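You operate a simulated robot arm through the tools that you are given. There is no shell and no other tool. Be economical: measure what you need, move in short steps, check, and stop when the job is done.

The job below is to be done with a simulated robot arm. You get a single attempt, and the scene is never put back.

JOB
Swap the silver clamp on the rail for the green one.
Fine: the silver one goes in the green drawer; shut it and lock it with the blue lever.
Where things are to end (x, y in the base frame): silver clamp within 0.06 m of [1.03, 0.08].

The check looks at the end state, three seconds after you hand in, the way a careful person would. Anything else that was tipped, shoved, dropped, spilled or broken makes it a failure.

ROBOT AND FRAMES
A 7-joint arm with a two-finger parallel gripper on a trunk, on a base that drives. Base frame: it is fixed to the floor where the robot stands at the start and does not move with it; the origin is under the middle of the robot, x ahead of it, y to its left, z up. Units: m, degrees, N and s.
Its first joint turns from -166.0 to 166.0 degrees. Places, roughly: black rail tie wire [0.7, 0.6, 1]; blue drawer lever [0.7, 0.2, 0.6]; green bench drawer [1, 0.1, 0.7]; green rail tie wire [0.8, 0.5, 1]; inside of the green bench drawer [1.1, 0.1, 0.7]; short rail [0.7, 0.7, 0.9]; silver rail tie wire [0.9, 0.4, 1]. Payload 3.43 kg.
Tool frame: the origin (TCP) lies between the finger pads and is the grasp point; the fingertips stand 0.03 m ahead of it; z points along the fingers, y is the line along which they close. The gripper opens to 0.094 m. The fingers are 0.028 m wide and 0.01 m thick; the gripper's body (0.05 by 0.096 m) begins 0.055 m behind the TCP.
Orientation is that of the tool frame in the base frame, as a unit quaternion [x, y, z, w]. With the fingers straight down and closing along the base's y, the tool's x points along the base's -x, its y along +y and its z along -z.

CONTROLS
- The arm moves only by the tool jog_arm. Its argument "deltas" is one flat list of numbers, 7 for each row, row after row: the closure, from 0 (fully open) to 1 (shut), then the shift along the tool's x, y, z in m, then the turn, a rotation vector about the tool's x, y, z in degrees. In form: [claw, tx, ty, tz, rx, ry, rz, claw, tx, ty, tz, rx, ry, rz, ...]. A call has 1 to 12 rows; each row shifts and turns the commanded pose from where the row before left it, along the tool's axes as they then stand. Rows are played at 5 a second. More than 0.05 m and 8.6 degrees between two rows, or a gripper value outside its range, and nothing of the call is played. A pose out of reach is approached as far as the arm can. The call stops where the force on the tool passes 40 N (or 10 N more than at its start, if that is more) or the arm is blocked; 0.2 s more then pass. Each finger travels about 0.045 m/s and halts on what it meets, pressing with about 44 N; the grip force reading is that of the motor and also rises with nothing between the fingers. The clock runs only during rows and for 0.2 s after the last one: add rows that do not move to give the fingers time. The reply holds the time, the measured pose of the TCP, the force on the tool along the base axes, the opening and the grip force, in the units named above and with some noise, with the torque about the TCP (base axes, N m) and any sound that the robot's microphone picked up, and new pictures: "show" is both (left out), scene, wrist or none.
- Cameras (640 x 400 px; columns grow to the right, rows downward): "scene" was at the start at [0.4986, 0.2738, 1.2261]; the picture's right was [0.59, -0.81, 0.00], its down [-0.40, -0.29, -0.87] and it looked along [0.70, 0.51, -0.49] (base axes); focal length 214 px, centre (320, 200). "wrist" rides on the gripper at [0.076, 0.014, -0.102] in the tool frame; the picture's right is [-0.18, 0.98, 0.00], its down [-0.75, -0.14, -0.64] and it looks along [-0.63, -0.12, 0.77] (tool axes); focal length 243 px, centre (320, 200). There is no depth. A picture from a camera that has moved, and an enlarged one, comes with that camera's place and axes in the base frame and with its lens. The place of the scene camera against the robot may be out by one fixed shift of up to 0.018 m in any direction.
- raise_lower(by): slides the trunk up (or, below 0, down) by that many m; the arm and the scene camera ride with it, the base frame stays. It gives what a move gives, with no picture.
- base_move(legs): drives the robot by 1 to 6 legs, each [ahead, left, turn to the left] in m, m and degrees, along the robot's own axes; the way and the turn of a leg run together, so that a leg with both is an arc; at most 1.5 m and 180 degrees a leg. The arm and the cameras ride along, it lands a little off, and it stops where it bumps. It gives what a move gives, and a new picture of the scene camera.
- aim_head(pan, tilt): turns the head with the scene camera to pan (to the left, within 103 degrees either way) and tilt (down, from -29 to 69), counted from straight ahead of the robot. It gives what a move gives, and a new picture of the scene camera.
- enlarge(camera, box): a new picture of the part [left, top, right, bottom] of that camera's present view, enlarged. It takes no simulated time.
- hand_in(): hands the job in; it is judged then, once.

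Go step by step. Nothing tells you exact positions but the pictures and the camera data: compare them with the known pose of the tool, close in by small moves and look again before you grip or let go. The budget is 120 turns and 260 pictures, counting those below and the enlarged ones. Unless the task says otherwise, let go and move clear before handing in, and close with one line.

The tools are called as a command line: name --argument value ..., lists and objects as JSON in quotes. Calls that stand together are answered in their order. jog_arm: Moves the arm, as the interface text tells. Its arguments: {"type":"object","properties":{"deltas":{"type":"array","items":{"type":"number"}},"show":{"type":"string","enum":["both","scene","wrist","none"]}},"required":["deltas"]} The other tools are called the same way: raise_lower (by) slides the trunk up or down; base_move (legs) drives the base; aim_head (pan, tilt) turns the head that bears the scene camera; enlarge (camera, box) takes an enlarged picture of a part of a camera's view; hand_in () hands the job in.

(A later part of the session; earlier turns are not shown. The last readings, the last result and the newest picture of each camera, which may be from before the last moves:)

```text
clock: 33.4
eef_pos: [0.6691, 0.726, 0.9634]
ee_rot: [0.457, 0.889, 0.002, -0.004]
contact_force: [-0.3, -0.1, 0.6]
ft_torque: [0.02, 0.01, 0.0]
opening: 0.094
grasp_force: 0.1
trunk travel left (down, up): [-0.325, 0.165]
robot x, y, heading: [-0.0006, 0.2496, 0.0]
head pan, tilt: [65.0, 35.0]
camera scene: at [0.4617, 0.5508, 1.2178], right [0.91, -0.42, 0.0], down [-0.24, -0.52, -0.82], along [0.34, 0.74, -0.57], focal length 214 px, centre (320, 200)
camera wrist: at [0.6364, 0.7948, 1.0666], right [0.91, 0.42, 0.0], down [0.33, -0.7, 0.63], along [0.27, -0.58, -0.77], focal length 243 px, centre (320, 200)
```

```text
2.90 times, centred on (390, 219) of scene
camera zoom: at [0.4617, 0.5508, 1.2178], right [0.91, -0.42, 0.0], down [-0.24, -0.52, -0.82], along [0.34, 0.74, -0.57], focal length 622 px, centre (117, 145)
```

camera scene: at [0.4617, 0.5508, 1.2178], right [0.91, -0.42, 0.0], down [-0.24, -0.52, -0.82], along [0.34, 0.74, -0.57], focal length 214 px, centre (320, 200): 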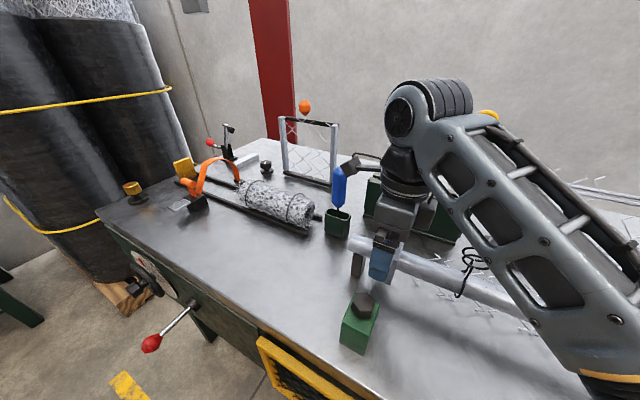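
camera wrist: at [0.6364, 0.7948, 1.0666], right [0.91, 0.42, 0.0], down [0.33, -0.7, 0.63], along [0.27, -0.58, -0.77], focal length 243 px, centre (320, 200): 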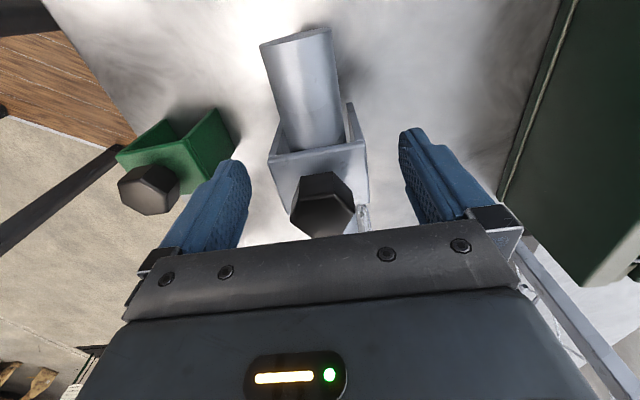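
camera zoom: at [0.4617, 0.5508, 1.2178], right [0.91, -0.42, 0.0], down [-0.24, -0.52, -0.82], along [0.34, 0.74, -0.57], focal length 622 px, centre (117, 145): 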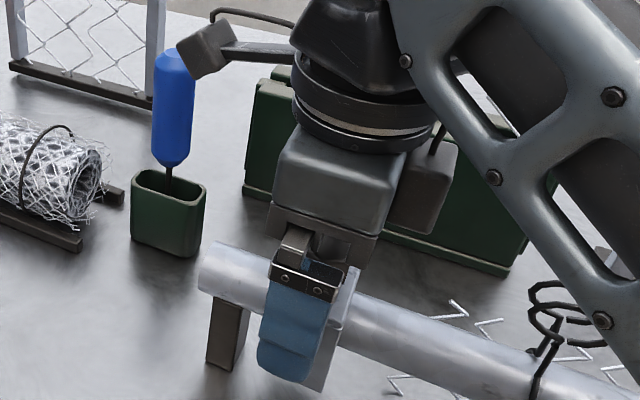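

The fingers straddle the silver saddle centred on its bolt. I go down the last 0.018 m and close.

jog_arm --deltas '[0, 0, 0, 0.018, 0, 0, 0, 0.3, 0, 0, 0, 0, 0, 0, 0.6, 0, 0, 0, 0, 0, 0, 1, 0, 0, 0, 0, 0, 0, 1, 0, 0, 0, 0, 0, 0, 1, 0, 0, 0, 0, 0, 0]'

```text
clock: 34.8
eef_pos: [0.6687, 0.7267, 0.9447]
ee_rot: [0.457, 0.89, 0.002, -0.004]
contact_force: [-0.1, -0.7, -0.1]
ft_torque: [-0.01, 0.03, 0.01]
opening: 0.0564
grasp_force: 43.5
trunk travel left (down, up): [-0.325, 0.165]
robot x, y, heading: [0.0009, 0.2503, -0.0]
head pan, tilt: [65.0, 35.0]
camera scene: at [0.4618, 0.5509, 1.2177], right [0.91, -0.42, 0.0], down [-0.24, -0.52, -0.82], along [0.34, 0.74, -0.57], focal length 214 px, centre (320, 200)
camera wrist: at [0.6364, 0.7951, 1.0482], right [0.91, 0.42, 0.0], down [0.33, -0.7, 0.63], along [0.27, -0.58, -0.77], focal length 243 px, centre (320, 200)
```

scene: 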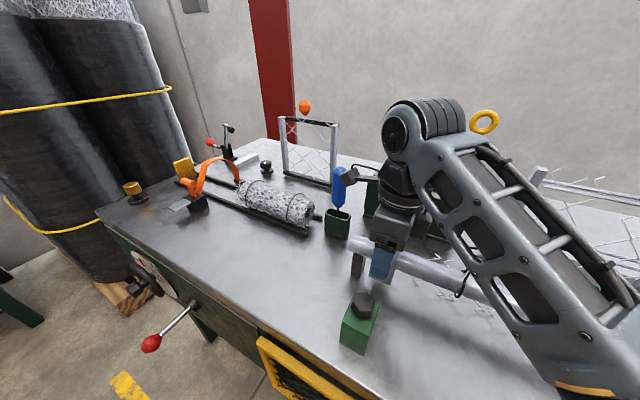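
wrist: 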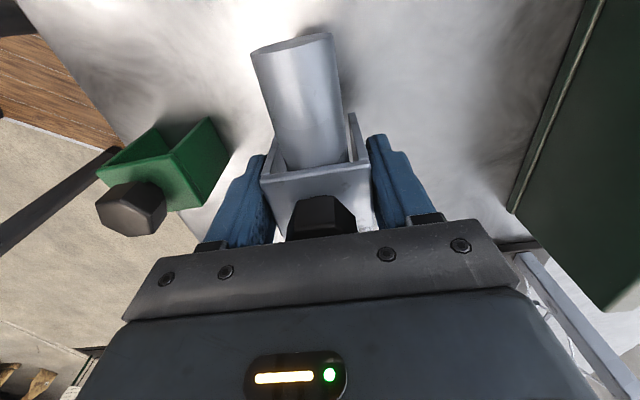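

Gripped at 0.0564 m opening. Before lifting I check whether the wrist camera is touching the blue-handled tool.

enlarge --camera "scene" --box '[290, 140, 450, 240]'

```text
4.00 times, centred on (370, 190) of scene
camera zoom: at [0.4618, 0.5509, 1.2177], right [0.91, -0.42, 0.0], down [-0.24, -0.52, -0.82], along [0.34, 0.74, -0.57], focal length 858 px, centre (120, 240)
```

zoom: 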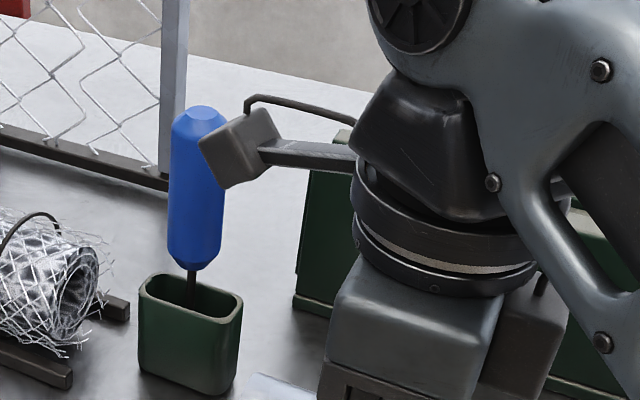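

The tool stands untouched in its cup. I lift the silver saddle straight up.

jog_arm --deltas '[1, 0, 0, -0.01, 0, 0, 0, 1, 0, 0, -0.02, 0, 0, 0, 1, 0, 0, -0.03, 0, 0, 0, 1, 0, 0, -0.04, 0, 0, 0, 1, 0, 0, -0.04, 0, 0, 0, 1, 0, 0, -0.04, 0, 0, 0]'

```text
clock: 36.2
eef_pos: [0.6714, 0.7249, 1.1252]
ee_rot: [0.456, 0.89, 0.001, -0.004]
contact_force: [-0.4, 0.0, -1.6]
ft_torque: [-0.05, 0.01, 0.0]
opening: 0.0562
grasp_force: 44.4
trunk travel left (down, up): [-0.325, 0.165]
robot x, y, heading: [0.0019, 0.2507, 0.5]
head pan, tilt: [65.0, 35.0]
camera scene: at [0.462, 0.551, 1.2175], right [0.91, -0.42, 0.0], down [-0.24, -0.52, -0.82], along [0.34, 0.74, -0.57], focal length 214 px, centre (320, 200)
camera wrist: at [0.6384, 0.7933, 1.2278], right [0.91, 0.42, 0.0], down [0.33, -0.7, 0.64], along [0.27, -0.58, -0.77], focal length 243 px, centre (320, 200)
```

scene: 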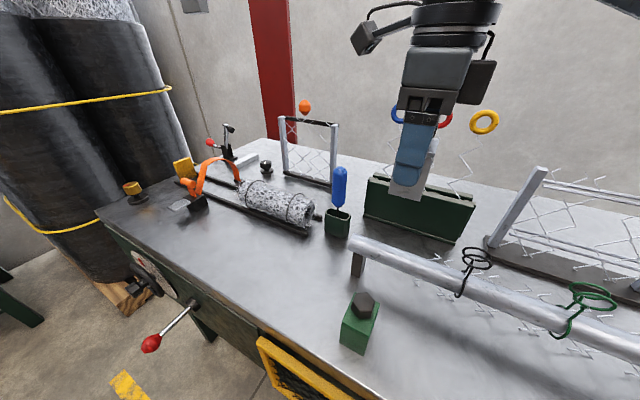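
wrist: 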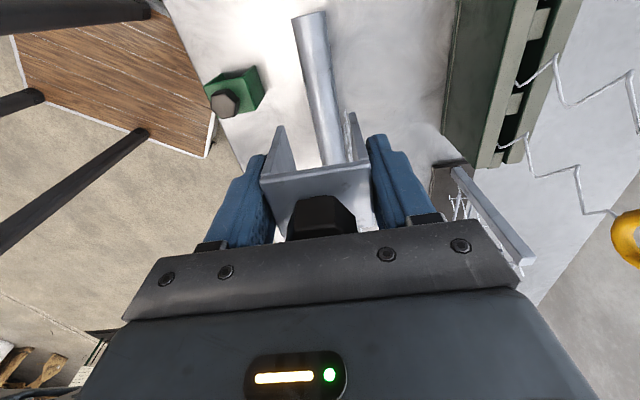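

The saddle came off cleanly; its seat was TCP (0.669, 0.727, 0.945). I carry it along the bench to above the drawer, keeping clear of the head and wires.

jog_arm --deltas '[1, -0.039, -0.0133, -0.02, 0, 0, 0, 1, -0.039, -0.0133, 0, 0, 0, 0, 1, -0.039, -0.0133, 0, 0, 0, 0, 1, -0.039, -0.0133, 0, 0, 0, 0, 1, -0.039, -0.0133, 0, 0, 0, 0, 1, -0.039, -0.0133, 0, 0, 0, 0, 1, -0.039, -0.0133, 0, 0, 0, 0, 1, -0.039, -0.0133, 0, 0, 0, 0, 1, -0.039, -0.0133, 0, 0, 0, 0]' --show "wrist"

jog_arm --deltas '[1, -0.034, -0.024, 0, 0, 0, 0, 1, -0.034, -0.024, 0, 0, 0, 0, 1, -0.034, -0.024, 0, 0, 0, 0, 1, -0.034, -0.024, 0, 0, 0, 0, 1, -0.034, -0.024, 0, 0, 0, 0, 1, -0.034, -0.024, 0, 0, 0, 0, 1, -0.034, -0.024, 0, 0, 0, 0, 1, -0.034, -0.024, 0, 0, 0, 0, 1, -0.034, -0.024, 0, 0, 0, 0]' --show "wrist"

aim_head --pan -25 --tilt 45

```text
clock: 38.2
eef_pos: [0.7776, 0.3708, 1.1433]
ee_rot: [0.456, 0.89, 0.002, -0.004]
contact_force: [0.1, 0.6, -2.4]
ft_torque: [-0.02, -0.03, 0.01]
opening: 0.0562
grasp_force: 44.2
trunk travel left (down, up): [-0.325, 0.165]
robot x, y, heading: [-0.002, 0.2491, 0.0]
head pan, tilt: [65.0, 35.0]
camera wrist: at [0.7455, 0.4393, 1.2452], right [0.9, 0.43, 0.0], down [0.33, -0.7, 0.63], along [0.27, -0.58, -0.77], focal length 243 px, centre (320, 200)
```

wrist: 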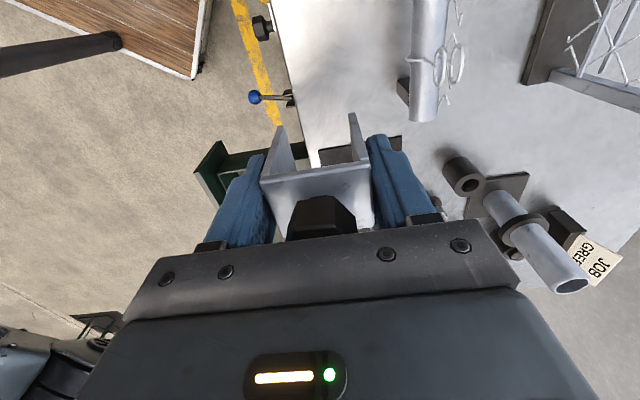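

```text
clock: 40.2
eef_pos: [0.7816, -0.005, 1.1383]
ee_rot: [0.456, 0.89, 0.003, -0.005]
contact_force: [0.5, 0.0, -1.4]
ft_torque: [-0.03, 0.01, 0.02]
opening: 0.056
grasp_force: 43.6
trunk travel left (down, up): [-0.325, 0.165]
robot x, y, heading: [0.0006, 0.2513, -0.1]
head pan, tilt: [65.0, 35.0]
camera wrist: at [0.7487, 0.0643, 1.2414], right [0.9, 0.43, 0.0], down [0.33, -0.7, 0.63], along [0.27, -0.57, -0.77], focal length 243 px, centre (320, 200)
```

wrist: 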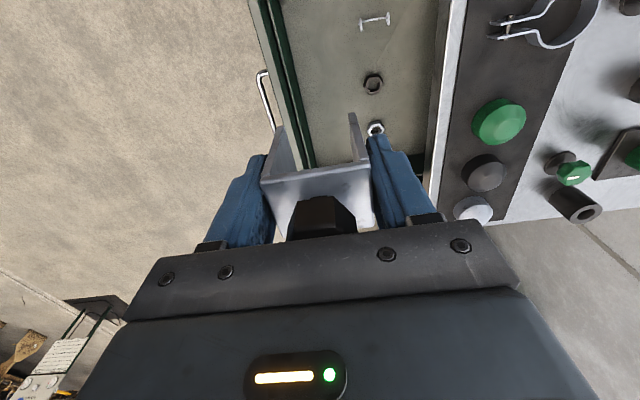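

```text
clock: 41.8
eef_pos: [0.781, -0.0042, 1.1386]
ee_rot: [0.456, 0.89, 0.002, -0.005]
contact_force: [-0.1, 0.7, -1.7]
ft_torque: [-0.01, -0.01, -0.01]
opening: 0.0562
grasp_force: 43.7
trunk travel left (down, up): [-0.325, 0.165]
robot x, y, heading: [-0.0036, 0.2492, 0.2]
head pan, tilt: [-25.0, 45.0]
camera scene: at [0.4985, 0.4367, 1.2029], right [-0.42, -0.91, 0.0], down [-0.64, 0.3, -0.71], along [0.64, -0.3, -0.71], focal length 214 px, centre (320, 200)
```

scene: 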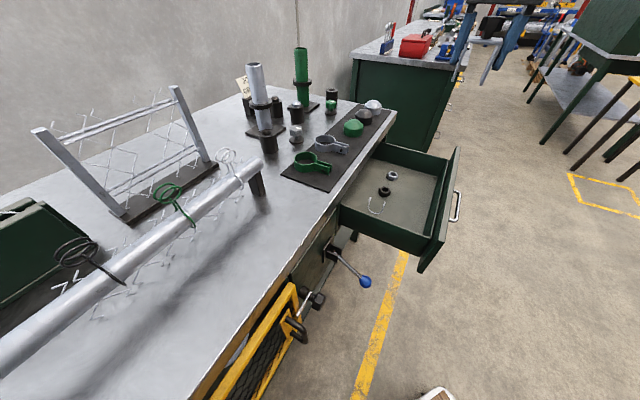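

The drawer's loose parts sit at the middle (n≈0.73), with free floor nearer the front at about (0.83, -0.06). I lower there to just above the drawer and look.

jog_arm --deltas '[1, -0.011, 0.001, 0.04, 0, 0, 0, 1, -0.011, 0.001, 0.04, 0, 0, 0, 1, -0.011, 0.001, 0.04, 0, 0, 0, 1, -0.011, 0.001, 0.04, 0, 0, 0, 1, -0.011, 0.001, 0.04, 0, 0, 0, 1, -0.011, 0.001, 0.04, 0, 0, 0, 1, -0.011, 0.002, 0.04, 0, 0, 0]'

enlarge --camera "scene" --box '[300, 100, 500, 225]'

```text
clock: 43.4
eef_pos: [0.8301, -0.0609, 0.8582]
ee_rot: [0.457, 0.889, 0.002, -0.005]
contact_force: [-0.2, 0.4, -1.8]
ft_torque: [-0.01, 0.0, -0.01]
opening: 0.0564
grasp_force: 44.0
trunk travel left (down, up): [-0.325, 0.165]
robot x, y, heading: [0.0022, 0.25, 0.3]
head pan, tilt: [-25.0, 45.0]
camera scene: at [0.4983, 0.4365, 1.203], right [-0.42, -0.91, 0.0], down [-0.64, 0.3, -0.71], along [0.64, -0.3, -0.71], focal length 214 px, centre (320, 200)
camera wrist: at [0.7977, 0.0088, 0.9604], right [0.91, 0.42, 0.0], down [0.33, -0.7, 0.63], along [0.27, -0.58, -0.77], focal length 243 px, centre (320, 200)
```

scene: 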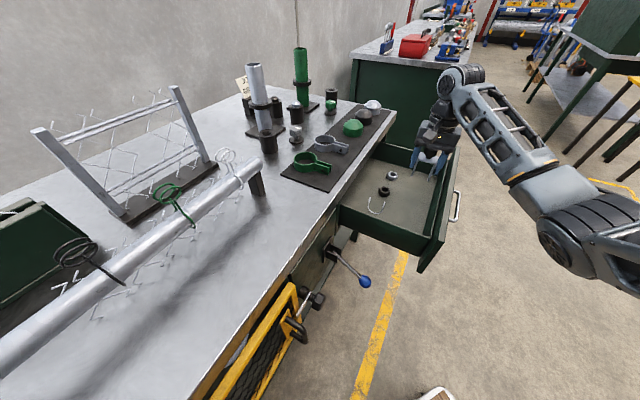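
wrist: 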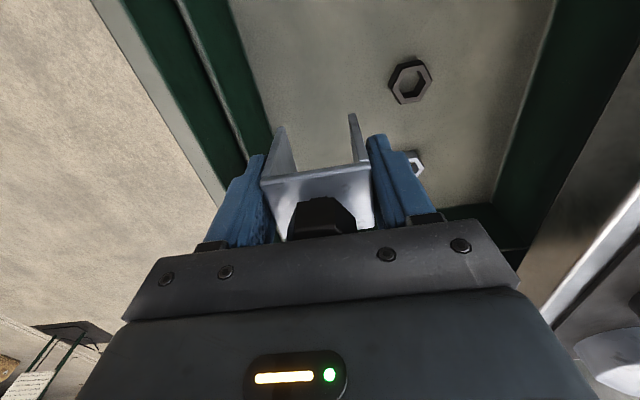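

```text
3.20 times, centred on (400, 162) of scene
camera zoom: at [0.4983, 0.4365, 1.203], right [-0.42, -0.91, 0.0], down [-0.64, 0.3, -0.71], along [0.64, -0.3, -0.71], focal length 686 px, centre (64, 320)
```

zoom: 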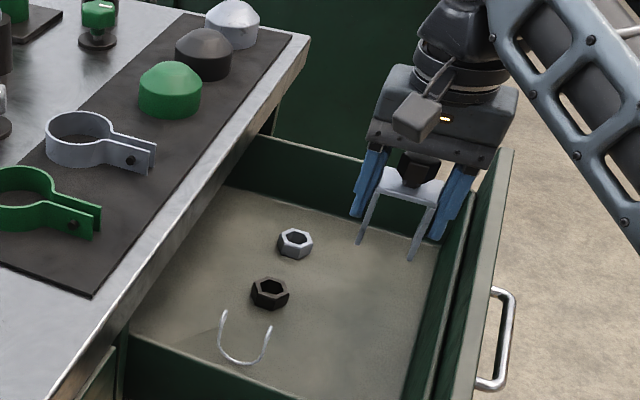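

Clearances inside the drawer look good: front wall at n≈0.57, nut at n≈0.73, saddle at 0.64. I lower toward the floor.

jog_arm --deltas '[1, 0, 0, 0.035, 0, 0, 0, 1, 0, 0, 0.035, 0, 0, 0, 1, 0, 0, 0.03, 0, 0, 0, 1, 0, 0, 0.007, 0, 0, 0, 1, 0, 0, 0.005, 0, 0, 0]'

enlarge --camera "scene" --box '[340, 110, 500, 210]'

```text
clock: 44.6
eef_pos: [0.83, -0.0602, 0.7458]
ee_rot: [0.457, 0.89, 0.002, -0.005]
contact_force: [1.4, 1.1, -1.4]
ft_torque: [-0.01, 0.02, -0.01]
opening: 0.0565
grasp_force: 43.8
trunk travel left (down, up): [-0.325, 0.165]
robot x, y, heading: [-0.0007, 0.2471, 0.1]
head pan, tilt: [-25.0, 45.0]
camera scene: at [0.4985, 0.4366, 1.2029], right [-0.42, -0.91, 0.0], down [-0.64, 0.3, -0.71], along [0.64, -0.3, -0.71], focal length 214 px, centre (320, 200)
camera wrist: at [0.7969, 0.0096, 0.8486], right [0.91, 0.42, 0.0], down [0.33, -0.7, 0.63], along [0.27, -0.58, -0.77], focal length 243 px, centre (320, 200)
```

scene: 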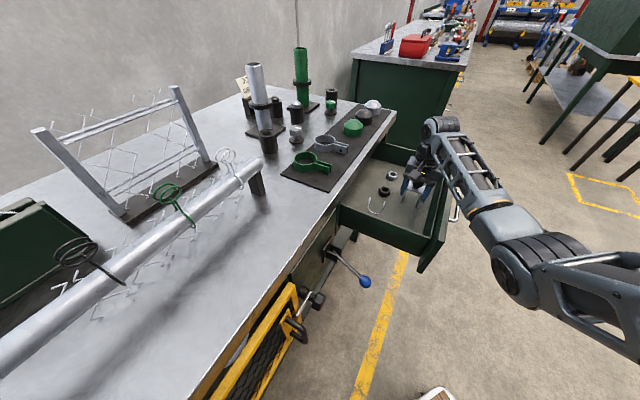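
wrist: 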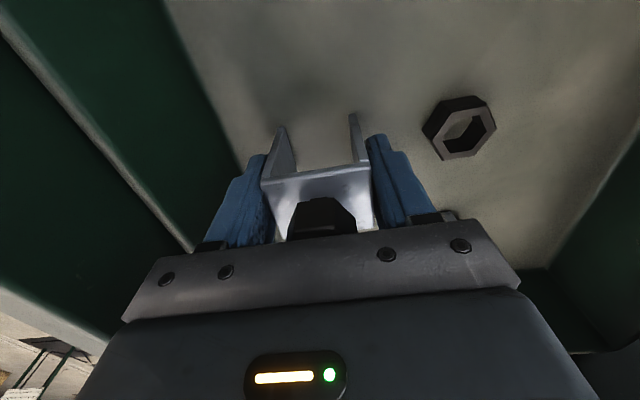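

```text
4.00 times, centred on (420, 160) of scene
camera zoom: at [0.4985, 0.4366, 1.2029], right [-0.42, -0.91, 0.0], down [-0.64, 0.3, -0.71], along [0.64, -0.3, -0.71], focal length 858 px, centre (-80, 360)
```

zoom: 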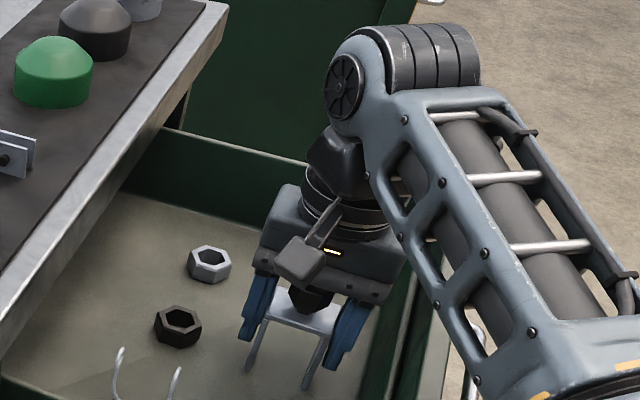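

Almost at the floor. I continue in small steps until the force shows touch-down.

jog_arm --deltas '[1, 0, 0, 0.004, 0, 0, 0, 1, 0, 0, 0.004, 0, 0, 0, 1, 0, 0, 0.003, 0, 0, 0]' --show "wrist"

```text
clock: 45.4
eef_pos: [0.8306, -0.06, 0.7396]
ee_rot: [0.455, 0.89, 0.002, -0.001]
contact_force: [-5.4, 9.8, 33.2]
ft_torque: [0.28, 0.25, -0.09]
opening: 0.0563
grasp_force: 44.1
trunk travel left (down, up): [-0.325, 0.165]
robot x, y, heading: [-0.0018, 0.2515, -0.1]
head pan, tilt: [-25.0, 45.0]
camera wrist: at [0.7975, 0.0095, 0.842], right [0.9, 0.43, 0.0], down [0.33, -0.7, 0.64], along [0.27, -0.58, -0.77], focal length 243 px, centre (320, 200)
```

wrist: 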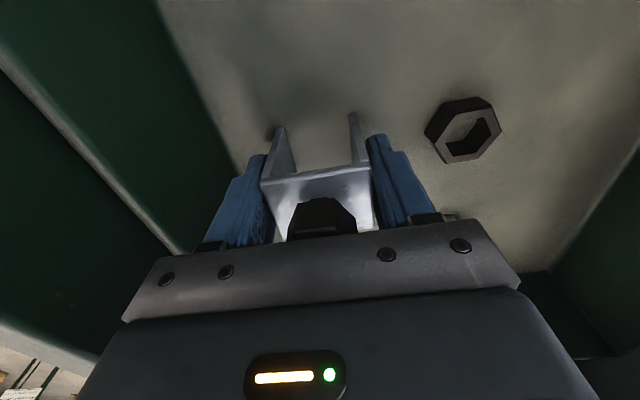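

Touch-down at 33 N. I ease up 3 mm, open moderately, and lift away.

jog_arm --deltas '[1, 0, 0, -0.004, 0, 0, 0, 0.2, 0, 0, 0, 0, 0, 0, 0.2, 0, 0, 0, 0, 0, 0, 0.2, 0, 0, 0, 0, 0, 0, 0.2, 0, 0, -0.02, 0, 0, 0, 0.2, 0, 0, -0.04, 0, 0, 0, 0.2, 0, 0, -0.04, 0, 0, 0]'

enlarge --camera "scene" --box '[340, 110, 500, 210]'

```text
clock: 47.0
eef_pos: [0.8302, -0.0575, 0.8397]
ee_rot: [0.455, 0.891, 0.002, -0.006]
contact_force: [0.8, 1.8, -0.9]
ft_torque: [-0.06, 0.0, 0.0]
opening: 0.0751
grasp_force: 0.1
trunk travel left (down, up): [-0.325, 0.165]
robot x, y, heading: [-0.0033, 0.248, -0.1]
head pan, tilt: [-25.0, 45.0]
camera scene: at [0.4987, 0.4375, 1.2026], right [-0.42, -0.91, 0.0], down [-0.64, 0.3, -0.71], along [0.64, -0.3, -0.71], focal length 214 px, centre (320, 200)
camera wrist: at [0.7987, 0.0113, 0.9414], right [0.9, 0.43, 0.0], down [0.33, -0.7, 0.63], along [0.27, -0.57, -0.77], focal length 243 px, centre (320, 200)
```

scene: 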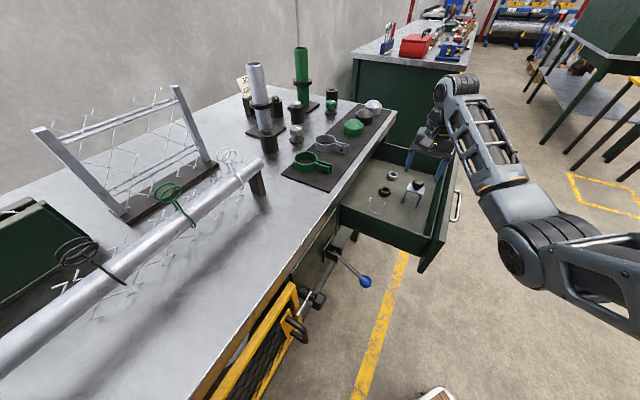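
wrist: 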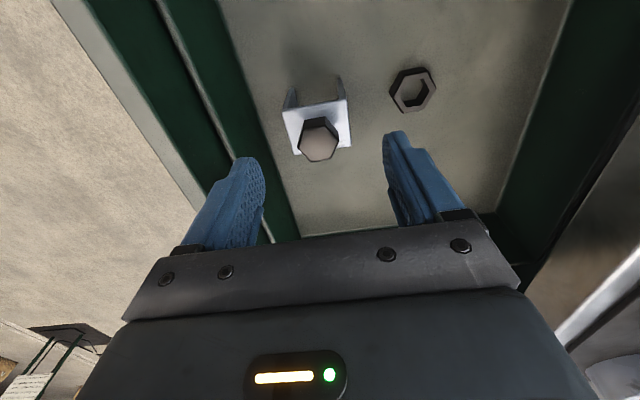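

```text
4.00 times, centred on (420, 160) of scene
camera zoom: at [0.4987, 0.4375, 1.2026], right [-0.42, -0.91, 0.0], down [-0.64, 0.3, -0.71], along [0.64, -0.3, -0.71], focal length 858 px, centre (-80, 360)
```

zoom: 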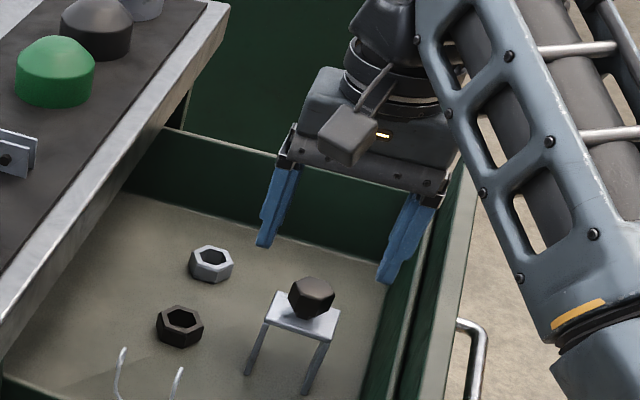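

The saddle stands upright in the drawer. While here, I'll regrip the handle and push the drawer shut: raise, back out in front, and tilt again.

jog_arm --deltas '[0.2, 0, 0, -0.045, 0, 0, 0, 0.2, 0, 0, -0.045, 0, 0, 0, 0.2, 0, 0, -0.045, 0, 0, 0, 0.3, 0, -0.0433, 0, 0, 0, 0, 0.415, 0, -0.0433, 0, 0, 0, 0, 0.415, 0, -0.0433, 0, 0, 0, 0, 0.415, 0, -0.0433, 0, 0, 0, 0, 0.415, 0, -0.0433, 0, 0, 0, 0]' --show "none"

jog_arm --deltas '[0.415, 0, 0, 0.04, 0, 0, 0, 0.415, 0, 0, 0.04, 0, 0, 0, 0.415, 0, 0, 0.04, 0, 0, 0, 0.415, 0, 0, 0.036, 0, 0, 0, 0.415, 0, 0, 0, -7.5, 0, 0, 0.415, 0, 0, 0, -7.5, 0, 0, 0.415, 0, 0, 0, -7.5, 0, 0, 0.415, 0, 0, 0, -7.5, 0, 0, 0.415, 0, 0, 0, -7.5, 0, 0, 0.415, 0, 0, 0, -7.5, 0, 0]'

```text
clock: 48.8
eef_pos: [0.6554, -0.1861, 0.9732]
ee_rot: [0.456, 0.89, 0.002, -0.005]
contact_force: [0.7, 0.6, 0.4]
ft_torque: [0.02, 0.04, -0.02]
opening: 0.055
grasp_force: 0.1
trunk travel left (down, up): [-0.325, 0.165]
robot x, y, heading: [-0.0012, 0.2495, 0.2]
head pan, tilt: [-25.0, 45.0]
```

```text
clock: 51.0
eef_pos: [0.6543, -0.1862, 0.8189]
ee_rot: [0.423, 0.821, 0.343, 0.172]
contact_force: [-0.2, -0.4, -0.3]
ft_torque: [-0.02, -0.02, 0.02]
opening: 0.0549
grasp_force: 0.0
trunk travel left (down, up): [-0.325, 0.165]
robot x, y, heading: [-0.0015, 0.25, 0.2]
head pan, tilt: [-25.0, 45.0]
camera scene: at [0.4984, 0.4367, 1.2029], right [-0.42, -0.91, 0.0], down [-0.64, 0.3, -0.71], along [0.64, -0.3, -0.71], focal length 214 px, centre (320, 200)
camera wrist: at [0.5597, -0.1624, 0.9012], right [0.67, 0.25, 0.69], down [-0.01, -0.94, 0.35], along [0.74, -0.24, -0.63], focal length 243 px, centre (320, 200)
```

scene: 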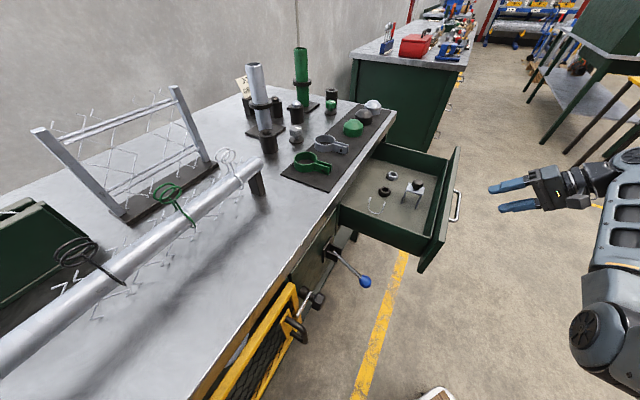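
wrist: 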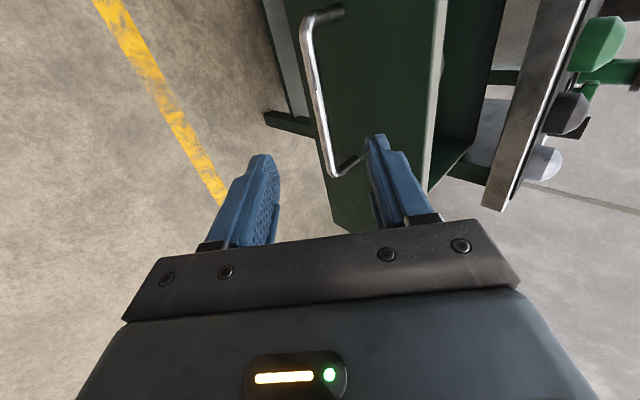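

Same alignment as before. I advance onto the handle and grip it.

jog_arm --deltas '[0.415, 0, 0, 0.0335, 0, 0, 0, 0.415, 0, 0, 0.0335, 0, 0, 0, 0.415, 0, 0, 0.0335, 0, 0, 0, 0.7, 0, 0, 0, 0, 0, 0, 1, 0, 0, 0, 0, 0, 0, 1, 0, 0, 0, 0, 0, 0, 1, 0, 0, 0, 0, 0, 0, 1, 0, 0, 0, 0, 0, 0]' --show "wrist"

```text
clock: 52.8
eef_pos: [0.7124, -0.144, 0.749]
ee_rot: [0.423, 0.821, 0.343, 0.171]
contact_force: [-0.2, 2.1, 9.2]
ft_torque: [0.11, -0.14, 0.6]
opening: 0.0118
grasp_force: 45.4
trunk travel left (down, up): [-0.325, 0.165]
robot x, y, heading: [0.0047, 0.2514, -0.1]
head pan, tilt: [-25.0, 45.0]
camera wrist: at [0.6167, -0.1201, 0.8306], right [0.67, 0.25, 0.69], down [-0.01, -0.94, 0.35], along [0.74, -0.24, -0.63], focal length 243 px, centre (320, 200)
```

wrist: 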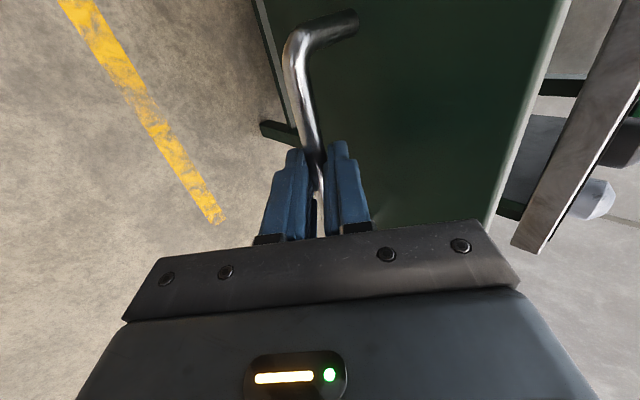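

Gripped. I push the drawer in gently.

jog_arm --deltas '[1, 0, 0.005, 0.005, 0, 0, 0, 1, 0, 0.0095, 0.0095, 0, 0, 0, 1, 0, 0.011, 0.011, 0, 0, 0, 1, 0, 0.011, 0.011, 0, 0, 0, 1, 0, 0.011, 0.011, 0, 0, 0, 1, 0, 0.011, 0.011, 0, 0, 0, 1, 0, 0.011, 0.011, 0, 0, 0, 1, 0, 0.011, 0.011, 0, 0, 0, 1, 0, 0.011, 0.011, 0, 0, 0, 1, 0, 0.011, 0.011, 0, 0, 0]' --show "scene"

```text
clock: 55.0
eef_pos: [0.8286, -0.0579, 0.7482]
ee_rot: [0.421, 0.823, 0.343, 0.17]
contact_force: [-12.2, 16.6, 16.5]
ft_torque: [0.29, -0.13, 1.03]
opening: 0.0115
grasp_force: 44.8
trunk travel left (down, up): [-0.325, 0.165]
robot x, y, heading: [0.0054, 0.2489, 0.3]
head pan, tilt: [-25.0, 45.0]
camera scene: at [0.4978, 0.4371, 1.2031], right [-0.42, -0.91, 0.0], down [-0.64, 0.3, -0.71], along [0.64, -0.3, -0.71], focal length 214 px, centre (320, 200)
```

scene: 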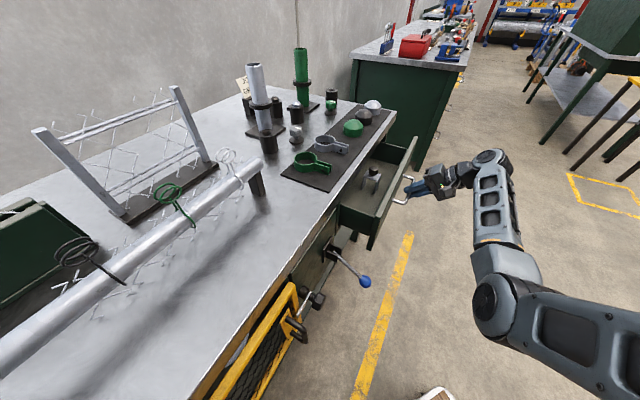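

The drawer goes in smoothly with the saddle standing. I relieve the sideways strain and continue slowly to the end.

jog_arm --deltas '[1, 0.0025, 0.0007, -0.0007, 0, 0, 0, 1, 0.0002, 0.009, 0.009, 0, 0, 0, 1, 0.0002, 0.009, 0.009, 0, 0, 0, 1, 0.0002, 0.009, 0.009, 0, 0, 0, 1, 0.0002, 0.009, 0.009, 0, 0, 0, 1, 0.0002, 0.009, 0.009, 0, 0, 0, 1, 0.0002, 0.009, 0.009, 0, 0, 0, 1, 0.0002, 0.009, 0.009, 0, 0, 0, 1, 0.0002, 0.009, 0.009, 0, 0, 0]' --show "scene"

enlarge --camera "scene" --box '[280, 120, 480, 300]'

```text
clock: 57.0
eef_pos: [0.9082, -0.002, 0.7486]
ee_rot: [0.424, 0.821, 0.34, 0.173]
contact_force: [6.4, -4.8, -7.4]
ft_torque: [-0.6, -0.27, 0.24]
opening: 0.0118
grasp_force: 44.5
trunk travel left (down, up): [-0.325, 0.165]
robot x, y, heading: [0.0028, 0.2487, 0.1]
head pan, tilt: [-25.0, 45.0]
stopped in row 9: the force on the tool passed its limit at 40 N (the readings are from after the stop); the commanded pose is now the measured one
camera scene: at [0.499, 0.4362, 1.2028], right [-0.42, -0.91, 0.0], down [-0.64, 0.3, -0.71], along [0.64, -0.3, -0.71], focal length 214 px, centre (320, 200)
```

scene: 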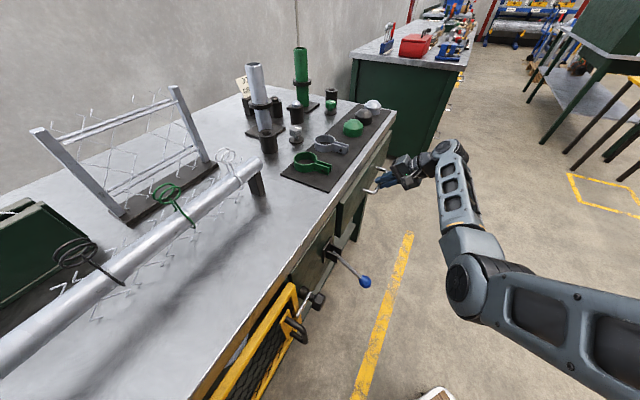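

```text
2.22 times, centred on (380, 210) of scene
camera zoom: at [0.499, 0.4362, 1.2028], right [-0.42, -0.91, 0.0], down [-0.64, 0.3, -0.71], along [0.64, -0.3, -0.71], focal length 477 px, centre (187, 178)
```

zoom: 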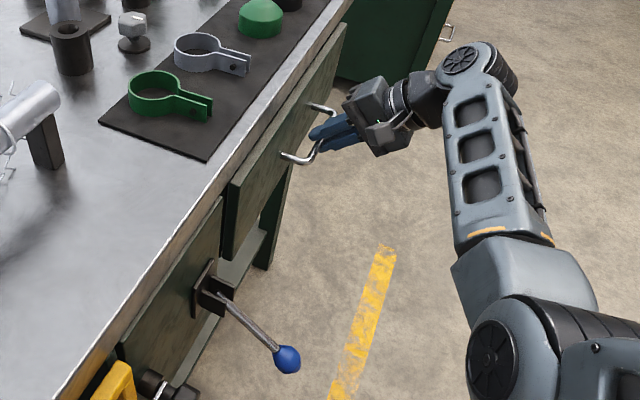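

The drawer reached its stop near where it began. I press a few more millimetres to confirm it is seated.

jog_arm --deltas '[1, 0, 0.002, 0.002, 0, 0, 0, 1, 0, 0.002, 0.002, 0, 0, 0, 1, 0, 0.002, 0.002, 0, 0, 0, 1, 0, 0.002, 0.002, 0, 0, 0]' --show "wrist"

```text
clock: 57.7
eef_pos: [0.9082, -0.0002, 0.7474]
ee_rot: [0.425, 0.821, 0.34, 0.171]
contact_force: [-10.4, 0.3, 7.0]
ft_torque: [-0.55, -0.34, 1.06]
opening: 0.0117
grasp_force: 44.7
trunk travel left (down, up): [-0.325, 0.165]
robot x, y, heading: [-0.0032, 0.2461, -0.1]
head pan, tilt: [-25.0, 45.0]
stopped in row 3: the force on the tool passed its limit at 46 N (the readings are from after the stop); the commanded pose is now the measured one
camera wrist: at [0.8146, 0.0246, 0.8308], right [0.68, 0.25, 0.69], down [-0.01, -0.94, 0.35], along [0.73, -0.24, -0.63], focal length 243 px, centre (320, 200)
```

wrist: 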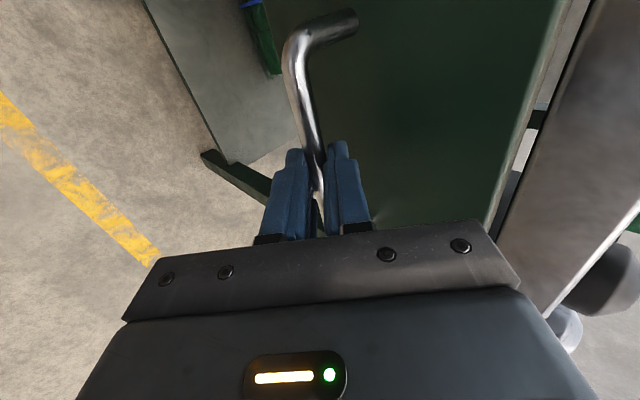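

The drawer is hard against its stop, which puts the saddle at about (1.026, 0.084) as wanted. I release, back out and level the tool.

jog_arm --deltas '[0.7, 0, 0, 0, 0, 0, 0, 0.415, 0, 0, 0, 0, 0, 0, 0.415, 0, 0, 0, 0, 0, 0, 0.415, 0, 0, -0.033, 0, 0, 0, 0.415, 0, 0, -0.04, 0, 0, 0, 0.415, 0, 0, -0.045, 0, 0, 0, 0.2, 0, 0, 0, 7.5, 0, 0, 0, 0, 0, 0, 7.5, 0, 0, 0, 0, 0, 0, 7.5, 0, 0, 0, 0, 0, 0, 7.5, 0, 0, 0, 0, 0, 0, 7.5, 0, 0, 0, 0, 0, 0, 7.5, 0, 0]'

enlarge --camera "scene" --box '[280, 140, 440, 320]'

```text
clock: 60.3
eef_pos: [0.8428, -0.0469, 0.8304]
ee_rot: [0.459, 0.888, -0.001, -0.006]
contact_force: [1.5, 1.7, 0.5]
ft_torque: [-0.13, 0.08, 0.0]
opening: 0.0942
grasp_force: 0.1
trunk travel left (down, up): [-0.325, 0.165]
robot x, y, heading: [0.0003, 0.2486, -0.1]
head pan, tilt: [-25.0, 45.0]
camera scene: at [0.499, 0.438, 1.2022], right [-0.42, -0.91, 0.0], down [-0.64, 0.3, -0.71], along [0.64, -0.3, -0.71], focal length 214 px, centre (320, 200)
camera wrist: at [0.8115, 0.0226, 0.9331], right [0.91, 0.42, -0.01], down [0.33, -0.7, 0.63], along [0.26, -0.58, -0.77], focal length 243 px, centre (320, 200)
```

scene: 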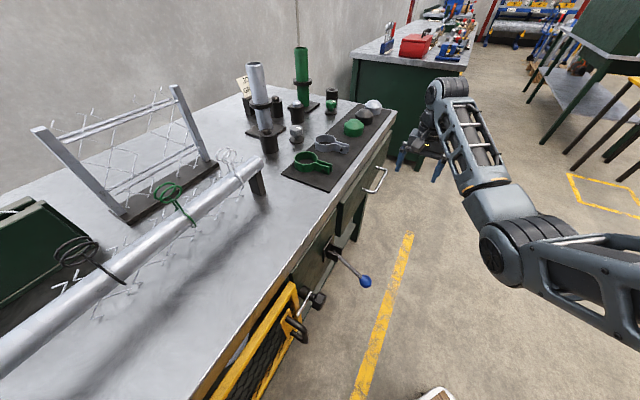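
wrist: 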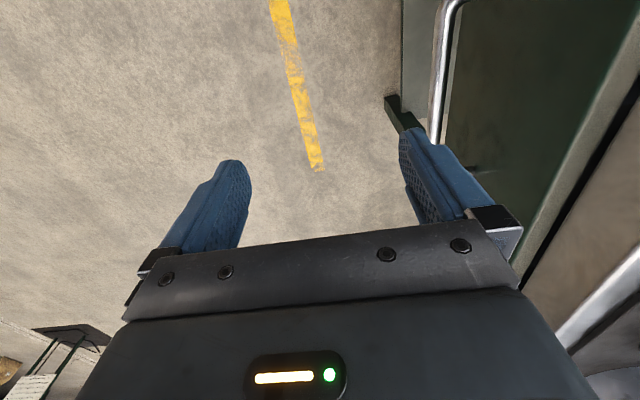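

```text
2.22 times, centred on (360, 230) of scene
camera zoom: at [0.499, 0.438, 1.2022], right [-0.42, -0.91, 0.0], down [-0.64, 0.3, -0.71], along [0.64, -0.3, -0.71], focal length 477 px, centre (231, 133)
```

zoom: 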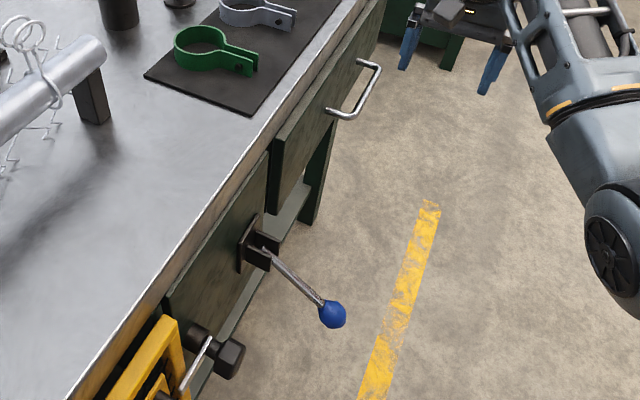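

Now the lever: I yaw the tool −90° so the fingers close along the bench front, which lets the knob pivot in the grip.

jog_arm --deltas '[0, 0, -0.02, -0.005, 0, 0, -7.5, 0, 0, 0, -0.005, 0, 0, -7.5, 0, 0, 0, -0.005, 0, 0, -7.5, 0, 0, 0, -0.005, 0, 0, -7.5, 0, 0, 0, 0, 0, 0, -7.5, 0, 0, 0, 0, 0, 0, -7.5, 0, 0, 0, 0, 0, 0, -7.5, 0, 0, 0, 0, 0, 0, -7.5, 0, 0, 0, 0, 0, 0, -7.5, 0, 0, 0, 0, 0, 0, -7.5, 0, 0, 0, 0, 0, 0, -7.5, 0, 0, 0, 0, 0, 0, -7.5]' --show "none"

```text
clock: 62.9
eef_pos: [0.8256, -0.0613, 0.851]
ee_rot: [-0.304, 0.953, 0.005, -0.003]
contact_force: [0.1, 0.1, -0.1]
ft_torque: [0.0, 0.01, 0.02]
opening: 0.0938
grasp_force: 0.1
trunk travel left (down, up): [-0.325, 0.165]
robot x, y, heading: [0.0005, 0.2464, 0.1]
head pan, tilt: [-25.0, 45.0]
```

Tool yawed well. I slide along to above the lever knob and look.

jog_arm --deltas '[0, -0.0045, 0.0446, 0, 0, 0, 0, 0, -0.0045, 0.0446, 0, 0, 0, 0, 0, -0.0045, 0.0446, 0, 0, 0, 0, 0, -0.0045, 0.0446, 0, 0, 0, 0, 0, -0.0045, 0.0446, 0, 0, 0, 0, 0, -0.0045, 0.0446, 0, 0, 0, 0, 0, -0.0045, 0.0446, 0.03, 0, 0, 0]'

enlarge --camera "wrist" --box '[200, 0, 440, 150]'

```text
refused: row 7 steps farther than a row can; nothing moved
```

```text
2.67 times, centred on (320, 75) of wrist
camera zoom: at [0.7566, -0.0948, 0.9533], right [-0.42, 0.91, 0.01], down [0.7, 0.32, 0.64], along [0.58, 0.27, -0.77], focal length 647 px, centre (320, 533)
```

zoom: 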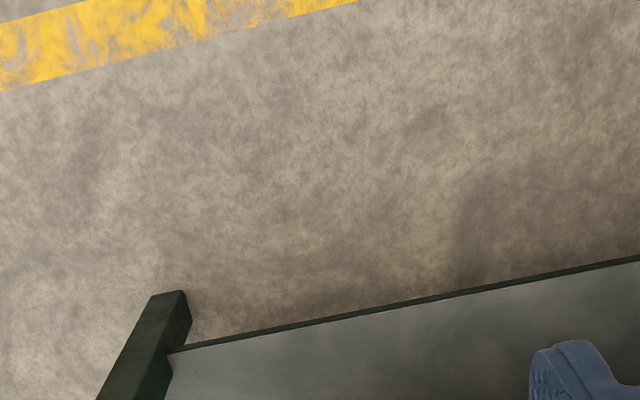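

One row was too large; I resend with a smaller descent step.

jog_arm --deltas '[0, -0.0045, 0.0446, 0, 0, 0, 0, 0, -0.0045, 0.0446, 0, 0, 0, 0, 0, -0.0045, 0.0446, 0, 0, 0, 0, 0, -0.0045, 0.0446, 0, 0, 0, 0, 0, -0.0045, 0.0446, 0, 0, 0, 0, 0, -0.0045, 0.0446, 0, 0, 0, 0, 0, -0.0045, 0.0446, 0, 0, 0, 0, 0, 0, 0, 0.03, 0, 0, 0]'

enlarge --camera "wrist" --box '[200, 0, 440, 150]'

```text
clock: 64.7
eef_pos: [0.6722, 0.2131, 0.8241]
ee_rot: [-0.303, 0.953, 0.005, -0.004]
contact_force: [0.7, 0.7, 0.2]
ft_torque: [0.02, 0.01, 0.01]
opening: 0.0941
grasp_force: 0.0
trunk travel left (down, up): [-0.325, 0.165]
robot x, y, heading: [-0.0011, 0.2495, 0.0]
head pan, tilt: [-25.0, 45.0]
camera scene: at [0.4982, 0.436, 1.203], right [-0.42, -0.91, 0.0], down [-0.64, 0.3, -0.71], along [0.64, -0.3, -0.71], focal length 214 px, centre (320, 200)
camera wrist: at [0.6013, 0.1796, 0.9259], right [-0.42, 0.91, 0.01], down [0.7, 0.32, 0.64], along [0.58, 0.27, -0.77], focal length 243 px, centre (320, 200)
```

scene: 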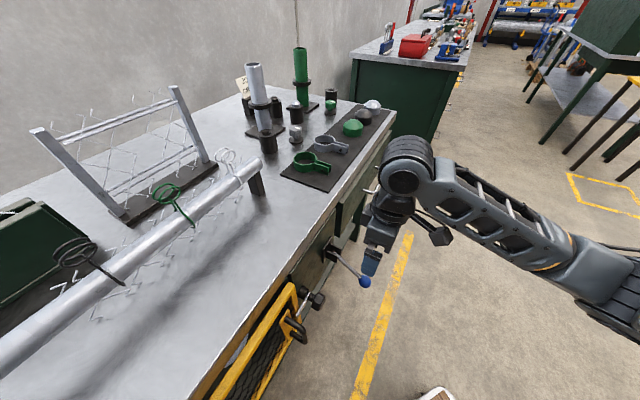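
wrist: 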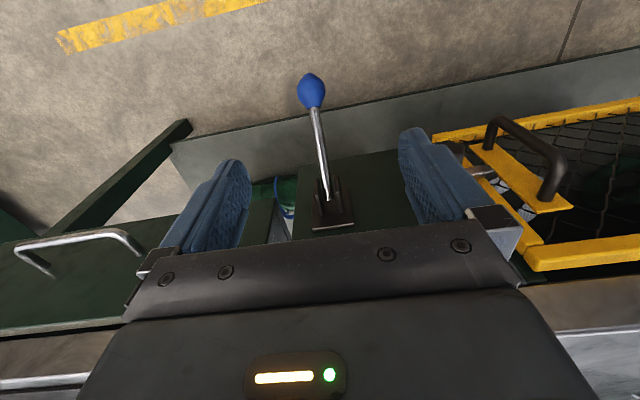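

```text
2.67 times, centred on (320, 75) of wrist
camera zoom: at [0.6013, 0.1796, 0.9259], right [-0.42, 0.91, 0.01], down [0.7, 0.32, 0.64], along [0.58, 0.27, -0.77], focal length 647 px, centre (320, 533)
```

zoom: 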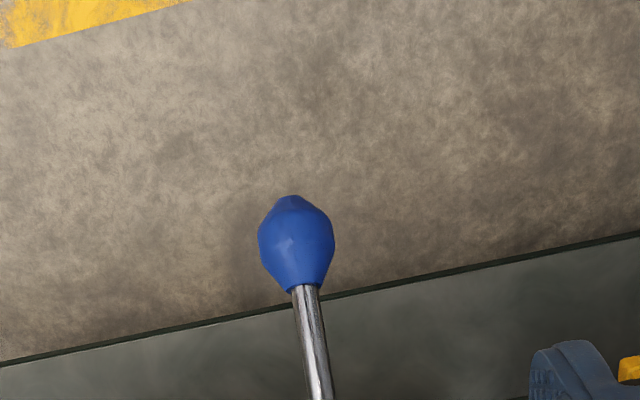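

The knob is at about (0.677, 0.204, 0.654). I correct 1 cm sideways and descend around it.

jog_arm --deltas '[0, 0.001, -0.01, 0.03, 0, 0, 0, 0, 0, 0, 0.045, 0, 0, 0, 0, 0, 0, 0.045, 0, 0, 0, 0, 0, 0, 0.035, 0, 0, 0]'

enlarge --camera "scene" --box '[300, 200, 460, 320]'

```text
clock: 65.7
eef_pos: [0.674, 0.2048, 0.6687]
ee_rot: [-0.303, 0.953, 0.004, -0.002]
contact_force: [-0.3, -0.9, -0.5]
ft_torque: [-0.02, -0.01, -0.02]
opening: 0.094
grasp_force: 0.1
trunk travel left (down, up): [-0.325, 0.165]
robot x, y, heading: [0.0006, 0.2473, 0.1]
head pan, tilt: [-25.0, 45.0]
camera scene: at [0.4981, 0.4361, 1.203], right [-0.42, -0.91, 0.0], down [-0.64, 0.3, -0.71], along [0.64, -0.3, -0.71], focal length 214 px, centre (320, 200)
camera wrist: at [0.605, 0.1704, 0.7711], right [-0.42, 0.91, 0.01], down [0.7, 0.32, 0.64], along [0.58, 0.27, -0.77], focal length 243 px, centre (320, 200)
```

scene: 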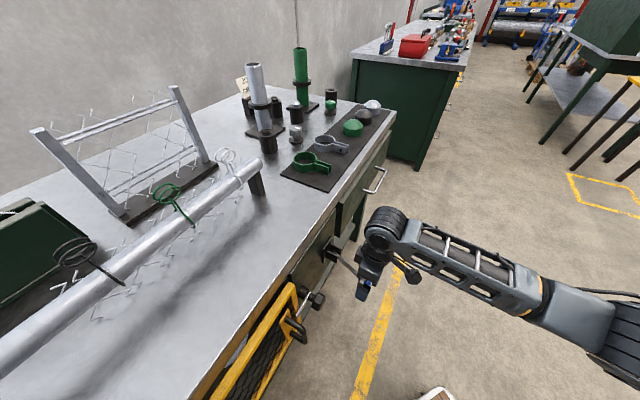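
wrist: 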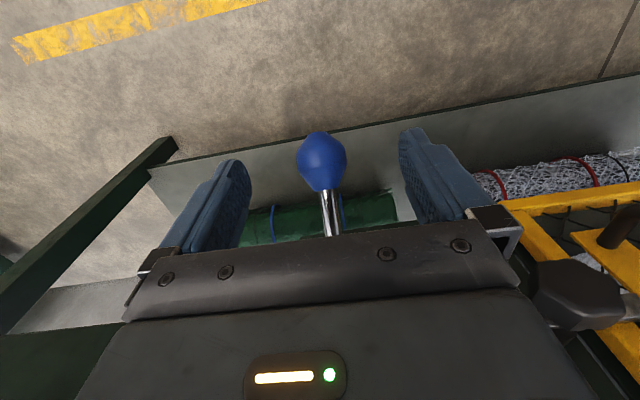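

```text
3.33 times, centred on (380, 260) of scene
camera zoom: at [0.4981, 0.4361, 1.203], right [-0.42, -0.91, 0.0], down [-0.64, 0.3, -0.71], along [0.64, -0.3, -0.71], focal length 715 px, centre (120, 0)
```

zoom: 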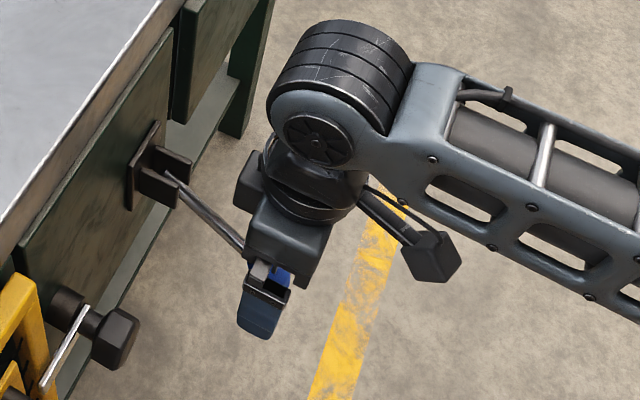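

Parallax puts the knob a bit lower and deeper, at about (0.685, 0.206, 0.622). I adjust and pinch it.

jog_arm --deltas '[0, -0.005, 0, 0.02, 0, 0, 0, 0, -0.003, 0, 0.018, 0, 0, 0, 0.5, 0, 0, 0, 0, 0, 0, 1, 0, 0, 0, 0, 0, 0, 1, 0, 0, 0, 0, 0, 0, 1, 0, 0, 0, 0, 0, 0, 1, 0, 0, 0, 0, 0, 0]'

enlarge --camera "scene" --box '[300, 200, 460, 320]'

```text
clock: 67.3
eef_pos: [0.6801, 0.2085, 0.6311]
ee_rot: [-0.303, 0.953, 0.003, -0.003]
contact_force: [5.8, -4.9, -1.3]
ft_torque: [-0.06, -0.04, 0.07]
opening: 0.0331
grasp_force: 40.2
trunk travel left (down, up): [-0.325, 0.165]
robot x, y, heading: [0.0008, 0.2508, 0.0]
head pan, tilt: [-25.0, 45.0]
camera scene: at [0.4984, 0.4359, 1.2028], right [-0.42, -0.91, 0.0], down [-0.64, 0.3, -0.71], along [0.64, -0.3, -0.71], focal length 214 px, centre (320, 200)
camera wrist: at [0.6112, 0.1753, 0.7334], right [-0.42, 0.91, 0.01], down [0.7, 0.32, 0.64], along [0.58, 0.27, -0.77], focal length 243 px, centre (320, 200)
```

scene: 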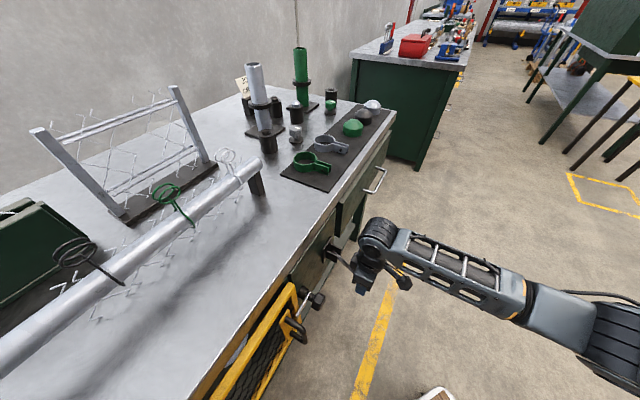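
wrist: 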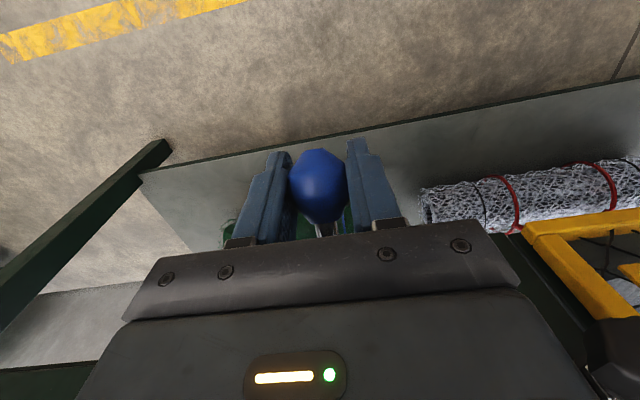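

```text
3.33 times, centred on (380, 260) of scene
camera zoom: at [0.4984, 0.4359, 1.2028], right [-0.42, -0.91, 0.0], down [-0.64, 0.3, -0.71], along [0.64, -0.3, -0.71], focal length 715 px, centre (120, 0)
```

zoom: 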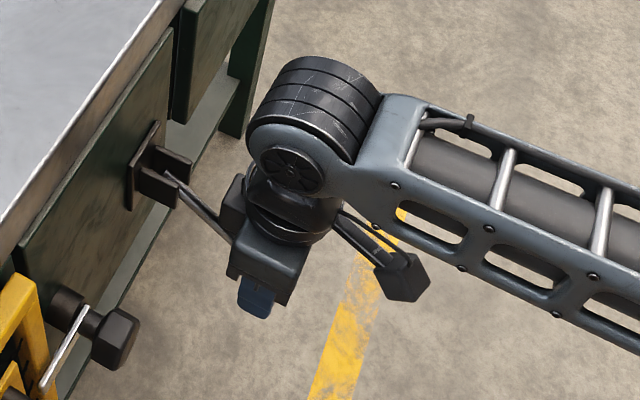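

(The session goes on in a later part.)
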